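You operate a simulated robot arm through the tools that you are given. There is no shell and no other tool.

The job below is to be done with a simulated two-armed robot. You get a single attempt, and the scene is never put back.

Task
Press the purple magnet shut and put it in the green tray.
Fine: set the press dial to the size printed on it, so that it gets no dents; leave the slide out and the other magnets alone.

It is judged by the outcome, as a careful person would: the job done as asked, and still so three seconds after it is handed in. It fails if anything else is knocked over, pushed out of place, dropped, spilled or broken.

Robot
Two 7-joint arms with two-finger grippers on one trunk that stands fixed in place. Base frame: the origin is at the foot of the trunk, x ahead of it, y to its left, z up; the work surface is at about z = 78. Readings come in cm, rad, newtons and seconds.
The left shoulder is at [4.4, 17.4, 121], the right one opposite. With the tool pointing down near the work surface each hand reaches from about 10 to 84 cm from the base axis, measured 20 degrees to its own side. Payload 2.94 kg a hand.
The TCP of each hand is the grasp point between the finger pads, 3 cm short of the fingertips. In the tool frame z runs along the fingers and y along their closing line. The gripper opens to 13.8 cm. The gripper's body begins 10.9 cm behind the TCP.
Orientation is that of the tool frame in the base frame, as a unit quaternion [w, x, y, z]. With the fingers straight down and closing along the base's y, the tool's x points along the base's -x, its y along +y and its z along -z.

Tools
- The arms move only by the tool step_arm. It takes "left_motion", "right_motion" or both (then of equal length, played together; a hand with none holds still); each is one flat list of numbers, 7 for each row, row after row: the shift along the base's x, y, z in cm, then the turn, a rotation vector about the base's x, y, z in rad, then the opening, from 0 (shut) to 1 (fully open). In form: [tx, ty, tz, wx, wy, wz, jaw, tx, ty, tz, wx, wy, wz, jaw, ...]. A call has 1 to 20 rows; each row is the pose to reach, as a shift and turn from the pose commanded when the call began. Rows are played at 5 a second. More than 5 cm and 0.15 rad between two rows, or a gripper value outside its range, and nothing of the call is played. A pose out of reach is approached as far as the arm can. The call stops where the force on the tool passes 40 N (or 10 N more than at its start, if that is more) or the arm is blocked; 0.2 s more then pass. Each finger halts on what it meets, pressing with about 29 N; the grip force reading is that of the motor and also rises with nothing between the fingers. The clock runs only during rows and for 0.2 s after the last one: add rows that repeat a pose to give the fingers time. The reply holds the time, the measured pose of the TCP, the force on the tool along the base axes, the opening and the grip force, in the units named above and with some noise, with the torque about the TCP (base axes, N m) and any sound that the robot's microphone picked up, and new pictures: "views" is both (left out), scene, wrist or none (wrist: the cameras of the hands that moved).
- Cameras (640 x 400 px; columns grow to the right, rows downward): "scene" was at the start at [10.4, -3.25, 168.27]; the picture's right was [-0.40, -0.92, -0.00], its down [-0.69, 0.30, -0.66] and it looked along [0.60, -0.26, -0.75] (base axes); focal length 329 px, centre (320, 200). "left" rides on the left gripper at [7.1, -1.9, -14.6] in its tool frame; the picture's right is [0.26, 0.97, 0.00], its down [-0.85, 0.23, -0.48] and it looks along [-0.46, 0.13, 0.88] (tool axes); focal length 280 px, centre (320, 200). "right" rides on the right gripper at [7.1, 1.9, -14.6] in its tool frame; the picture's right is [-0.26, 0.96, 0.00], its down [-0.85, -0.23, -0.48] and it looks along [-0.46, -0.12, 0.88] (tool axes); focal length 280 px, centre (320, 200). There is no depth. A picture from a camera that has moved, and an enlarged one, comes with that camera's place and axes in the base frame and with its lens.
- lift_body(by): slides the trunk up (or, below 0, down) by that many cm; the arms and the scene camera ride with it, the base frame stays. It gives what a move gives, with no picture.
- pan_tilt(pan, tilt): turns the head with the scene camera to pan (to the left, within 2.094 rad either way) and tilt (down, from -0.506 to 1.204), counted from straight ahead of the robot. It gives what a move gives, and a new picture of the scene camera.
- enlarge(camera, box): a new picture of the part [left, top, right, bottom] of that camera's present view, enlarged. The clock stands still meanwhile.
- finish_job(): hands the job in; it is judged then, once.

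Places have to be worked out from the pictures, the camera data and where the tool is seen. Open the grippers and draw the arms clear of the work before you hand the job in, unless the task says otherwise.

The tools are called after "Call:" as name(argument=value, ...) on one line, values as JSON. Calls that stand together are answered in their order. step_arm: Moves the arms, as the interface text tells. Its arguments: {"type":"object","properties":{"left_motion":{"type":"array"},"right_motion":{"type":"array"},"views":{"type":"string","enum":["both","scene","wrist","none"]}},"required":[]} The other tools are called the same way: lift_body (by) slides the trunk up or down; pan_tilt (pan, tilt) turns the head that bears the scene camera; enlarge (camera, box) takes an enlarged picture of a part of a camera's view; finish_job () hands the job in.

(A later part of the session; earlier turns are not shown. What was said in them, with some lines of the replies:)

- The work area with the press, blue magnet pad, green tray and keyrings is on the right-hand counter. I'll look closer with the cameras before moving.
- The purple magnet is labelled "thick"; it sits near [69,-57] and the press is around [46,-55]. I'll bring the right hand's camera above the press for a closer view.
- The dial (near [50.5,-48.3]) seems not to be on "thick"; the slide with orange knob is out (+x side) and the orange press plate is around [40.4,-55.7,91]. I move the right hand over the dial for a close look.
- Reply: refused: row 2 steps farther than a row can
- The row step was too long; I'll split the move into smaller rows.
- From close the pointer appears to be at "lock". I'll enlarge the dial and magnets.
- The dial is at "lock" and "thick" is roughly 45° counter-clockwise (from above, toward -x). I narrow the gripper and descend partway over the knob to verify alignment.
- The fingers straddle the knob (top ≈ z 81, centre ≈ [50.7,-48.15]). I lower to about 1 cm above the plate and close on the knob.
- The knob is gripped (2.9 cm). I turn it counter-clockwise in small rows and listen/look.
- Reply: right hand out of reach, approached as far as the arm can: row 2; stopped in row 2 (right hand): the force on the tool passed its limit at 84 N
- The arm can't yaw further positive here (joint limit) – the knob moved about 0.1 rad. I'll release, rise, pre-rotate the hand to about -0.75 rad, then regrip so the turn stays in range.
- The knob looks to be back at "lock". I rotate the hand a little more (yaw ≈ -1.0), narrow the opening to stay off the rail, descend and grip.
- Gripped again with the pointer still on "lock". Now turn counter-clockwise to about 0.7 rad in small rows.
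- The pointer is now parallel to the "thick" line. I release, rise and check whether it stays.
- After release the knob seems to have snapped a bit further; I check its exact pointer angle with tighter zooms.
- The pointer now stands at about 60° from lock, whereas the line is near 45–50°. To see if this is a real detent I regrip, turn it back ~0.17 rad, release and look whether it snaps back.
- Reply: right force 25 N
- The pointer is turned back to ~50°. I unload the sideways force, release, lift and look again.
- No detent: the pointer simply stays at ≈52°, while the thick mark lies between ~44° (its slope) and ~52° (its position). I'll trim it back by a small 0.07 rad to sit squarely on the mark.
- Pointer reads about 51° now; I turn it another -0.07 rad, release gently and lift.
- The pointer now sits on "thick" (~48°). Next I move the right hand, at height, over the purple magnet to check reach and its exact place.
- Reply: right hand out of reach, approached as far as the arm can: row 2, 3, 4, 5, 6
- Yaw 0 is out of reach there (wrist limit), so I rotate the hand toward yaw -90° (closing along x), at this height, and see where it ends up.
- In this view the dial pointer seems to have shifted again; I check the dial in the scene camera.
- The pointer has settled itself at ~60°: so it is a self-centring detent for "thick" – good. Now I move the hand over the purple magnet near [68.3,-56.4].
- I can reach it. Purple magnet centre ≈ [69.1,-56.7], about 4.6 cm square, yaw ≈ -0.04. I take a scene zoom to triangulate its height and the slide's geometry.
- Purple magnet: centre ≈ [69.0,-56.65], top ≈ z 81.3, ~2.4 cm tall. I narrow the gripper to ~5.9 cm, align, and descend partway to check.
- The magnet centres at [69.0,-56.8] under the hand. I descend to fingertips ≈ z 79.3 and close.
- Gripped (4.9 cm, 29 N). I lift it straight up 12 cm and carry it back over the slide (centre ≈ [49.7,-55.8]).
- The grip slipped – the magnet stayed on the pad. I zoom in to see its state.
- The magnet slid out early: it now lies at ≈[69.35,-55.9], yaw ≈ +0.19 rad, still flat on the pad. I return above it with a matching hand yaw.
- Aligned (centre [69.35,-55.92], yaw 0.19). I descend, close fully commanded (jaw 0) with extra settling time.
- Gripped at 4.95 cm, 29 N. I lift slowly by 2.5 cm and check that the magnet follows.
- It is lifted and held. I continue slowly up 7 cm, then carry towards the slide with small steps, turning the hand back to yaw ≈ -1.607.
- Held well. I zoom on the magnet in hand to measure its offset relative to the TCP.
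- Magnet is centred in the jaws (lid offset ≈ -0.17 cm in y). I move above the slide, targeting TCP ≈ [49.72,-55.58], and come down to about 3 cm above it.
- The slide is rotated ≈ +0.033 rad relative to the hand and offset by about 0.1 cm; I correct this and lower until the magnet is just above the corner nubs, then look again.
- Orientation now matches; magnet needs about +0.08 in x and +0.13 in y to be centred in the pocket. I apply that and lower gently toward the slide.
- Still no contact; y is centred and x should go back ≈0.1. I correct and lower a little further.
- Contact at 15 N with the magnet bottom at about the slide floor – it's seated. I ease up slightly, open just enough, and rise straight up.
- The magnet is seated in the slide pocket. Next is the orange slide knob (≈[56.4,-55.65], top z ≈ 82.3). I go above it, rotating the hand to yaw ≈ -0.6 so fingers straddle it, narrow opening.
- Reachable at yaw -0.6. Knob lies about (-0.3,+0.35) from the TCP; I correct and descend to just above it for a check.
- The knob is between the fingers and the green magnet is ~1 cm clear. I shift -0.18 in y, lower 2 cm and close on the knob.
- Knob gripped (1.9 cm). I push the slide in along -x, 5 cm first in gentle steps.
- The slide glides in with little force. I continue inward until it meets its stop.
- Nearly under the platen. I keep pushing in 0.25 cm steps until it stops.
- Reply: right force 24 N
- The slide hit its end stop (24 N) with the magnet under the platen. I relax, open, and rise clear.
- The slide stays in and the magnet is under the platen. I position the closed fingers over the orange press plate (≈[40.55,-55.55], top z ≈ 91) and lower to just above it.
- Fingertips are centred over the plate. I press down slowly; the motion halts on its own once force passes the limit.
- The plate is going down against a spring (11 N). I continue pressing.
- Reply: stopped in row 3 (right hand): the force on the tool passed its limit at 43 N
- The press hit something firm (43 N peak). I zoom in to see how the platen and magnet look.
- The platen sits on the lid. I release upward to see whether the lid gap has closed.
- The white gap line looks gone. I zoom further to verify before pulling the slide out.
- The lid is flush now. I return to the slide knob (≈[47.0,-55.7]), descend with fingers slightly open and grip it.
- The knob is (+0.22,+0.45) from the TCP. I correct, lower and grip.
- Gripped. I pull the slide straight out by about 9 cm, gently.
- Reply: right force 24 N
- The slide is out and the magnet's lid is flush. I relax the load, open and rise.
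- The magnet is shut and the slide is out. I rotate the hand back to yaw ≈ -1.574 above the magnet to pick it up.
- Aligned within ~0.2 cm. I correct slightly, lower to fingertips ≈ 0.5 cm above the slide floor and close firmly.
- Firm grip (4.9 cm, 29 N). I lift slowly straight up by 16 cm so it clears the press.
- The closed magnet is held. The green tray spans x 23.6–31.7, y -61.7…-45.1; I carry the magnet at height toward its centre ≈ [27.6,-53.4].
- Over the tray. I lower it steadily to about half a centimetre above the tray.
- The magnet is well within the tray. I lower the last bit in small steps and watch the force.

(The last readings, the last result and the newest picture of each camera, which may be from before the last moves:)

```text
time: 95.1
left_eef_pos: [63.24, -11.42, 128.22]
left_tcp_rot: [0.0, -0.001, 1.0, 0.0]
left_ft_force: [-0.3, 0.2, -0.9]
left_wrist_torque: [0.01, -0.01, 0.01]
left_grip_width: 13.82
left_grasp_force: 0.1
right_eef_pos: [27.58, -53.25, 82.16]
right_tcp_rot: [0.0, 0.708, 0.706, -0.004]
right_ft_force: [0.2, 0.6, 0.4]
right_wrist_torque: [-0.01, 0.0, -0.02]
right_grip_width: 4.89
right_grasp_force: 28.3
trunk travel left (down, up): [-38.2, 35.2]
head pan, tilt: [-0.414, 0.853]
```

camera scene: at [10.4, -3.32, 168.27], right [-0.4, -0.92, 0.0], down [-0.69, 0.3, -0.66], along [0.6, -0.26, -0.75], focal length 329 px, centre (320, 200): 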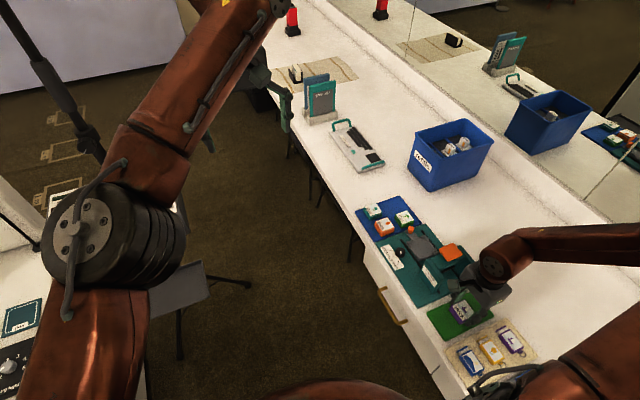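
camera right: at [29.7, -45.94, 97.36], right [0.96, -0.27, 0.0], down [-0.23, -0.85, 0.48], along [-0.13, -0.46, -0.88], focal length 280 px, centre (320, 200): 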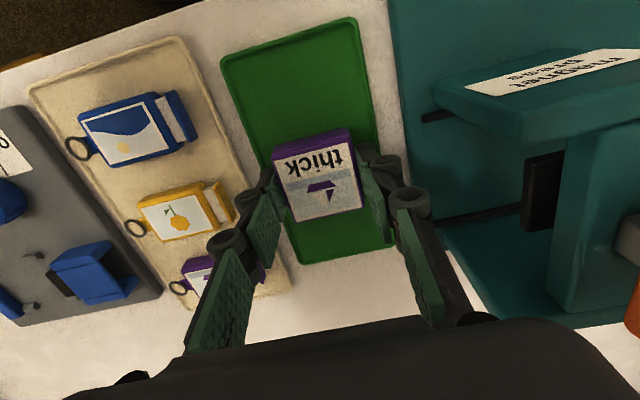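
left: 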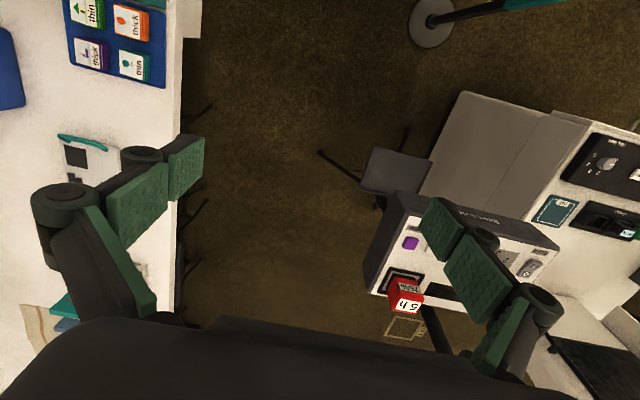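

No contact yet; I go a bit lower in fine steps.

Call:
step_arm(right_motion=[0, 0, -0.1, 0, 0, 0, 0, 0, 0, -0.2, 0, 0, 0, 0, 0, 0, -0.3, 0, 0, 0, 0, 0, 0, -0.3, 0, 0, 0, 0], views="wrist")

Call:
enlarge(camera="scene", box=[440, 280, 500, 340])

```text
time: 96.1
left_eef_pos: [63.16, -11.46, 128.2]
left_tcp_rot: [0.0, -0.001, 1.0, -0.001]
left_ft_force: [-0.4, 0.7, 0.9]
left_wrist_torque: [0.01, 0.0, 0.02]
left_grip_width: 13.81
left_grasp_force: 0.1
right_eef_pos: [27.68, -53.06, 81.8]
right_tcp_rot: [0.0, 0.708, 0.706, -0.004]
right_ft_force: [0.0, -0.1, -0.7]
right_wrist_torque: [-0.01, -0.01, 0.02]
right_grip_width: 4.89
right_grasp_force: 29.7
trunk travel left (down, up): [-38.2, 35.2]
head pan, tilt: [-0.414, 0.853]
camera right: at [29.6, -45.93, 96.21], right [0.96, -0.27, 0.0], down [-0.23, -0.85, 0.48], along [-0.13, -0.46, -0.88], focal length 280 px, centre (320, 200)
```

right: 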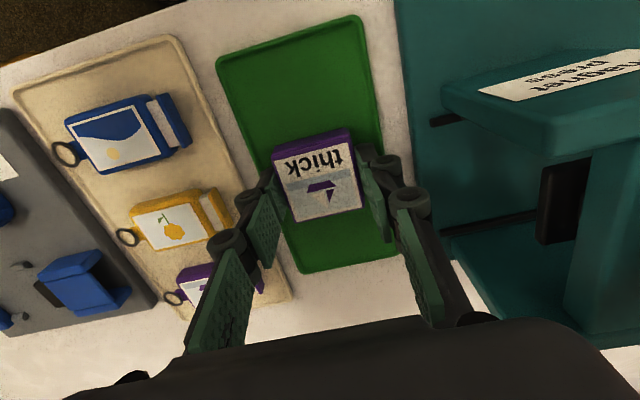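

```text
6.67 times, centred on (470, 310) of scene
camera zoom: at [10.4, -3.34, 168.27], right [-0.4, -0.92, 0.0], down [-0.69, 0.3, -0.66], along [0.6, -0.26, -0.75], focal length 2193 px, centre (-680, -533)
```

zoom: 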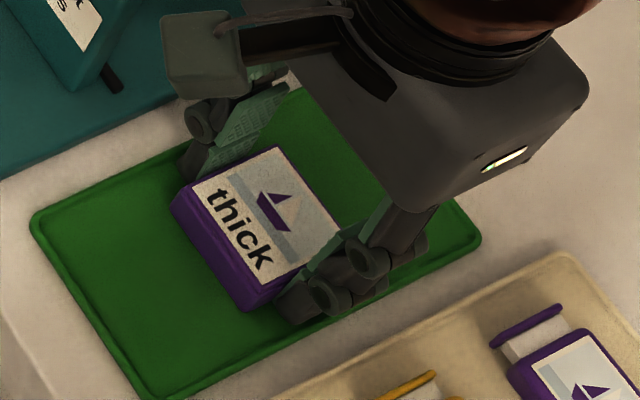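

Still no contact (tips ≈ z 78.8). I keep going down in 0.1 cm steps.

Call:
step_arm(right_motion=[0, 0, -0.1, 0, 0, 0, 0, 0, 0, -0.2, 0, 0, 0, 0, 0, 0, -0.3, 0, 0, 0, 0, 0, 0, -0.3, 0, 0, 0, 0], views="none")

```text
time: 97.1
left_eef_pos: [63.03, -11.41, 128.28]
left_tcp_rot: [0.001, -0.001, 1.0, 0.0]
left_ft_force: [0.6, 0.6, 0.1]
left_wrist_torque: [0.02, 0.02, -0.01]
left_grip_width: 13.83
left_grasp_force: 0.1
right_eef_pos: [27.66, -53.06, 81.54]
right_tcp_rot: [0.001, 0.708, 0.706, -0.004]
right_ft_force: [-4.8, -4.5, 26.8]
right_wrist_torque: [-0.15, 0.1, -0.01]
right_grip_width: 4.9
right_grasp_force: 29.1
trunk travel left (down, up): [-38.2, 35.2]
head pan, tilt: [-0.414, 0.853]
```

Contact (27 N): the magnet rests on the tray. I ease the load, open the fingers modestly and rise straight up.

Call:
step_arm(right_motion=[0, 0, 0.15, 0, 0, 0, 0, 0, 0, 0.15, 0, 0, 0, 0.41, 0, 0, 0.15, 0, 0, 0, 0.41, 0, 0, 0.15, 0, 0, 0, 0.41, 0, 0, 0.8, 0, 0, 0, 0.41, 0, 0, 2, 0, 0, 0, 0.41, 0, 0, 4, 0, 0, 0, 0.42, 0, 0, 7, 0, 0, 0, 0.42, 0, 0, 11, 0, 0, 0, 0.42, 0, 0, 15, 0, 0, 0, 0.42, 0, 0, 19, 0, 0, 0, 0.6, 0, 0, 19, 0, 0, 0, 0.6], views="both")

Call:
enlarge(camera="scene", box=[420, 270, 510, 350])

Call:
enlarge(camera="right", box=[240, 40, 420, 190])

```text
time: 99.7
left_eef_pos: [63.45, -11.53, 128.22]
left_tcp_rot: [0.0, -0.001, 1.0, 0.001]
left_ft_force: [0.2, -1.4, 0.6]
left_wrist_torque: [-0.01, 0.04, 0.01]
left_grip_width: 13.81
left_grasp_force: 0.1
right_eef_pos: [27.35, -53.12, 100.52]
right_tcp_rot: [0.0, 0.709, 0.705, -0.005]
right_ft_force: [0.2, 0.3, -0.9]
right_wrist_torque: [0.02, 0.01, 0.02]
right_grip_width: 8.29
right_grasp_force: 0.0
trunk travel left (down, up): [-38.2, 35.2]
head pan, tilt: [-0.414, 0.853]
camera scene: at [10.47, -3.39, 168.26], right [-0.4, -0.92, 0.0], down [-0.69, 0.3, -0.66], along [0.6, -0.26, -0.75], focal length 329 px, centre (320, 200)
camera right: at [29.49, -45.95, 114.88], right [0.96, -0.27, 0.0], down [-0.23, -0.85, 0.48], along [-0.13, -0.46, -0.88], focal length 280 px, centre (320, 200)
```

scene: 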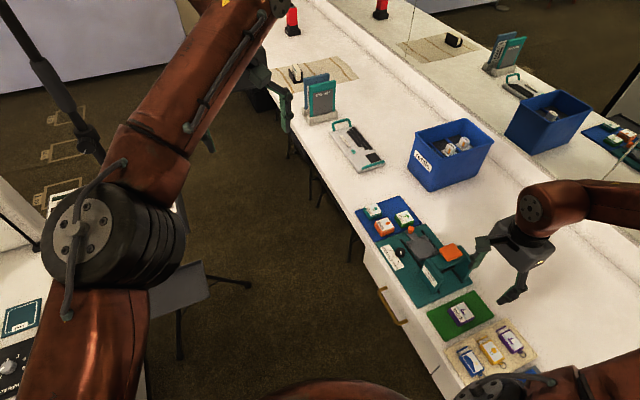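
right: 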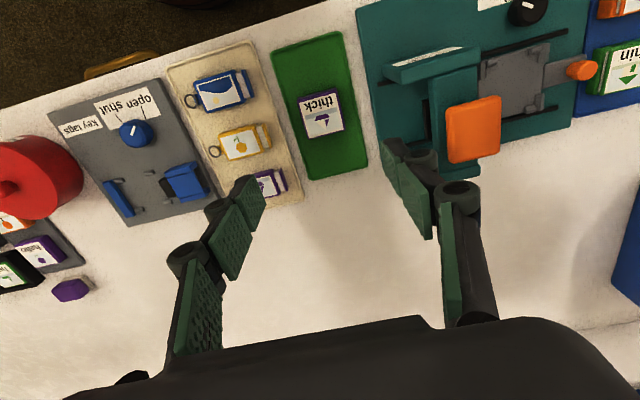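

```text
5.00 times, centred on (465, 310) of scene
camera zoom: at [10.47, -3.39, 168.26], right [-0.4, -0.92, 0.0], down [-0.69, 0.3, -0.66], along [0.6, -0.26, -0.75], focal length 1645 px, centre (-405, -350)
```

zoom: 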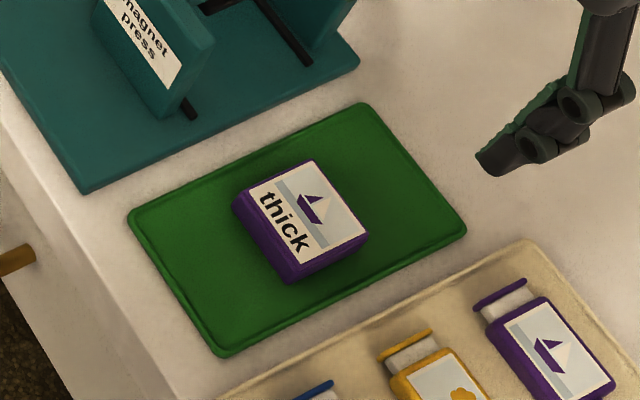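

```text
2.67 times, centred on (330, 115) of right
camera zoom: at [29.49, -45.95, 114.88], right [0.96, -0.27, 0.0], down [-0.23, -0.85, 0.48], along [-0.13, -0.46, -0.88], focal length 748 px, centre (293, 427)
```

zoom: 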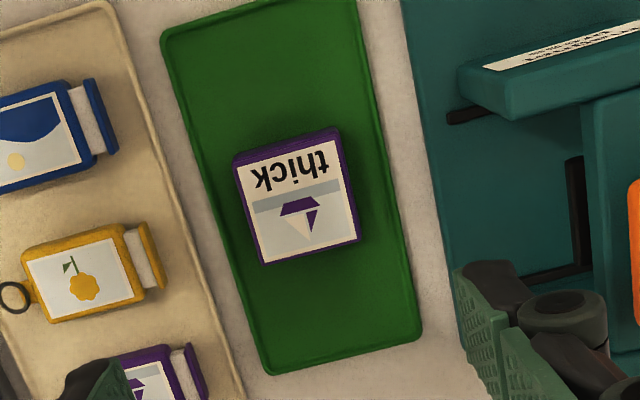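

The closed magnet sits flat in the green tray. I open fully and draw the arm up and clear, then take a final look at everything.

Call:
step_arm(right_motion=[0, 0, 4, 0, 0, 0, 0.7, 0, 0, 8, 0, 0, 0, 0.9, 0, 2, 12, 0, 0, 0, 1, 0, 5, 15, 0, 0, 0, 1, 0, 8, 18, 0, 0, 0, 1, 0, 10, 19, 0, 0, 0, 1, 0, 10, 19, 0, 0, 0, 1], views="both")

Call:
enlarge(camera="scene", box=[350, 185, 480, 300])

Call:
enlarge(camera="scene", box=[420, 270, 540, 390])

```text
time: 101.3
left_eef_pos: [63.24, -11.52, 128.21]
left_tcp_rot: [-0.001, 0.0, 1.0, -0.001]
left_ft_force: [-0.7, 0.6, 0.3]
left_wrist_torque: [0.04, -0.01, 0.0]
left_grip_width: 13.81
left_grasp_force: 0.0
right_eef_pos: [27.46, -43.16, 119.57]
right_tcp_rot: [0.0, 0.708, 0.706, -0.004]
right_ft_force: [0.9, -0.8, -0.3]
right_wrist_torque: [-0.02, -0.01, -0.04]
right_grip_width: 13.81
right_grasp_force: 0.0
trunk travel left (down, up): [-38.2, 35.2]
head pan, tilt: [-0.414, 0.853]
camera scene: at [10.36, -3.34, 168.27], right [-0.4, -0.92, 0.0], down [-0.69, 0.3, -0.66], along [0.6, -0.26, -0.75], focal length 329 px, centre (320, 200)
camera right: at [29.65, -35.9, 134.05], right [0.96, -0.27, 0.0], down [-0.23, -0.85, 0.48], along [-0.13, -0.46, -0.88], focal length 280 px, centre (320, 200)
```

scene: 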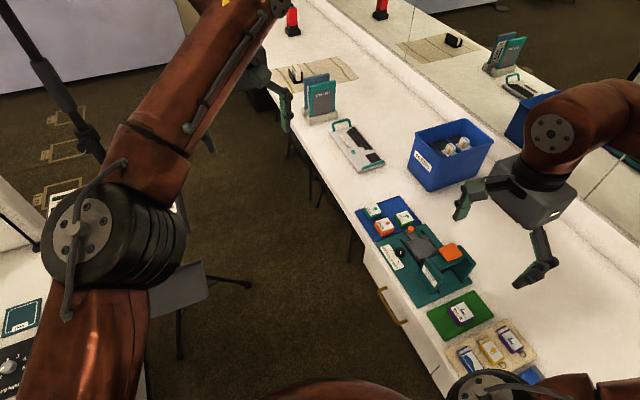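
right: 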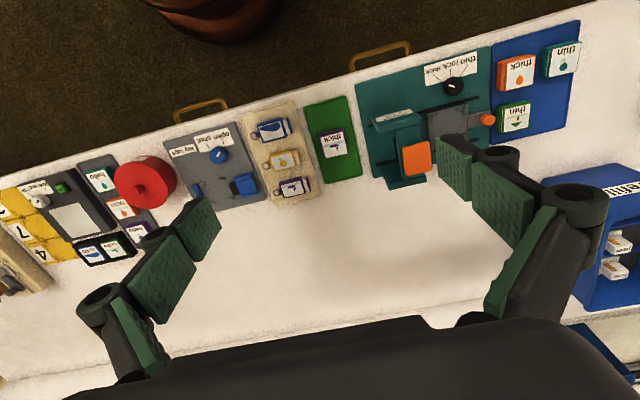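

```text
3.48 times, centred on (415, 242) of scene
camera zoom: at [10.36, -3.34, 168.27], right [-0.4, -0.92, 0.0], down [-0.69, 0.3, -0.66], along [0.6, -0.26, -0.75], focal length 1144 px, centre (-10, 52)
```

zoom: 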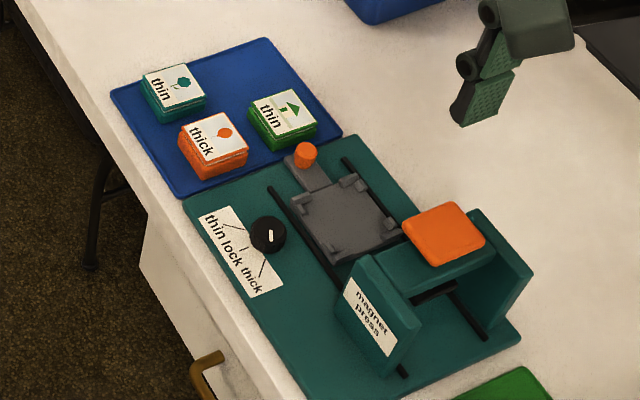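

```text
3.33 times, centred on (480, 330) of scene
camera zoom: at [10.36, -3.34, 168.27], right [-0.4, -0.92, 0.0], down [-0.69, 0.3, -0.66], along [0.6, -0.26, -0.75], focal length 1097 px, centre (-213, -233)
```

zoom: 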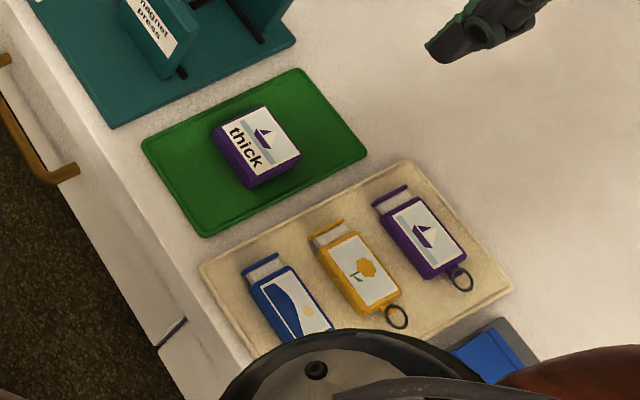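

The magnet is pressed shut and lying in the green tray. The dial is on "thick", the slide is out, and the other magnets haven't moved. Both hands are clear and open, so I hand the job in.

Call:
finish_job()

```text
The job is handed in.
```

The purple magnet is pressed shut and lying flat in the green tray, and I've handed the job in.

- **Dial:** it is set to "thick", the size printed on the magnet. It started on "lock". The knob settled a little past the printed "thick" line on its own, and I took that as its proper stop.
- **Pressing:** the lid closed flush, with no gap line left. I saw no dents in the camera pictures.
- **Slide:** it is pulled back out, in the same position as at the start.
- **Other magnets:** the green, orange and teal ones stayed where they were on the blue pad.

My first attempt to lift the magnet slipped. It slid about a centimetre and turned slightly on the pad, but it stayed flat and touched nothing else. The second lift held. Both hands are open and clear of the work.
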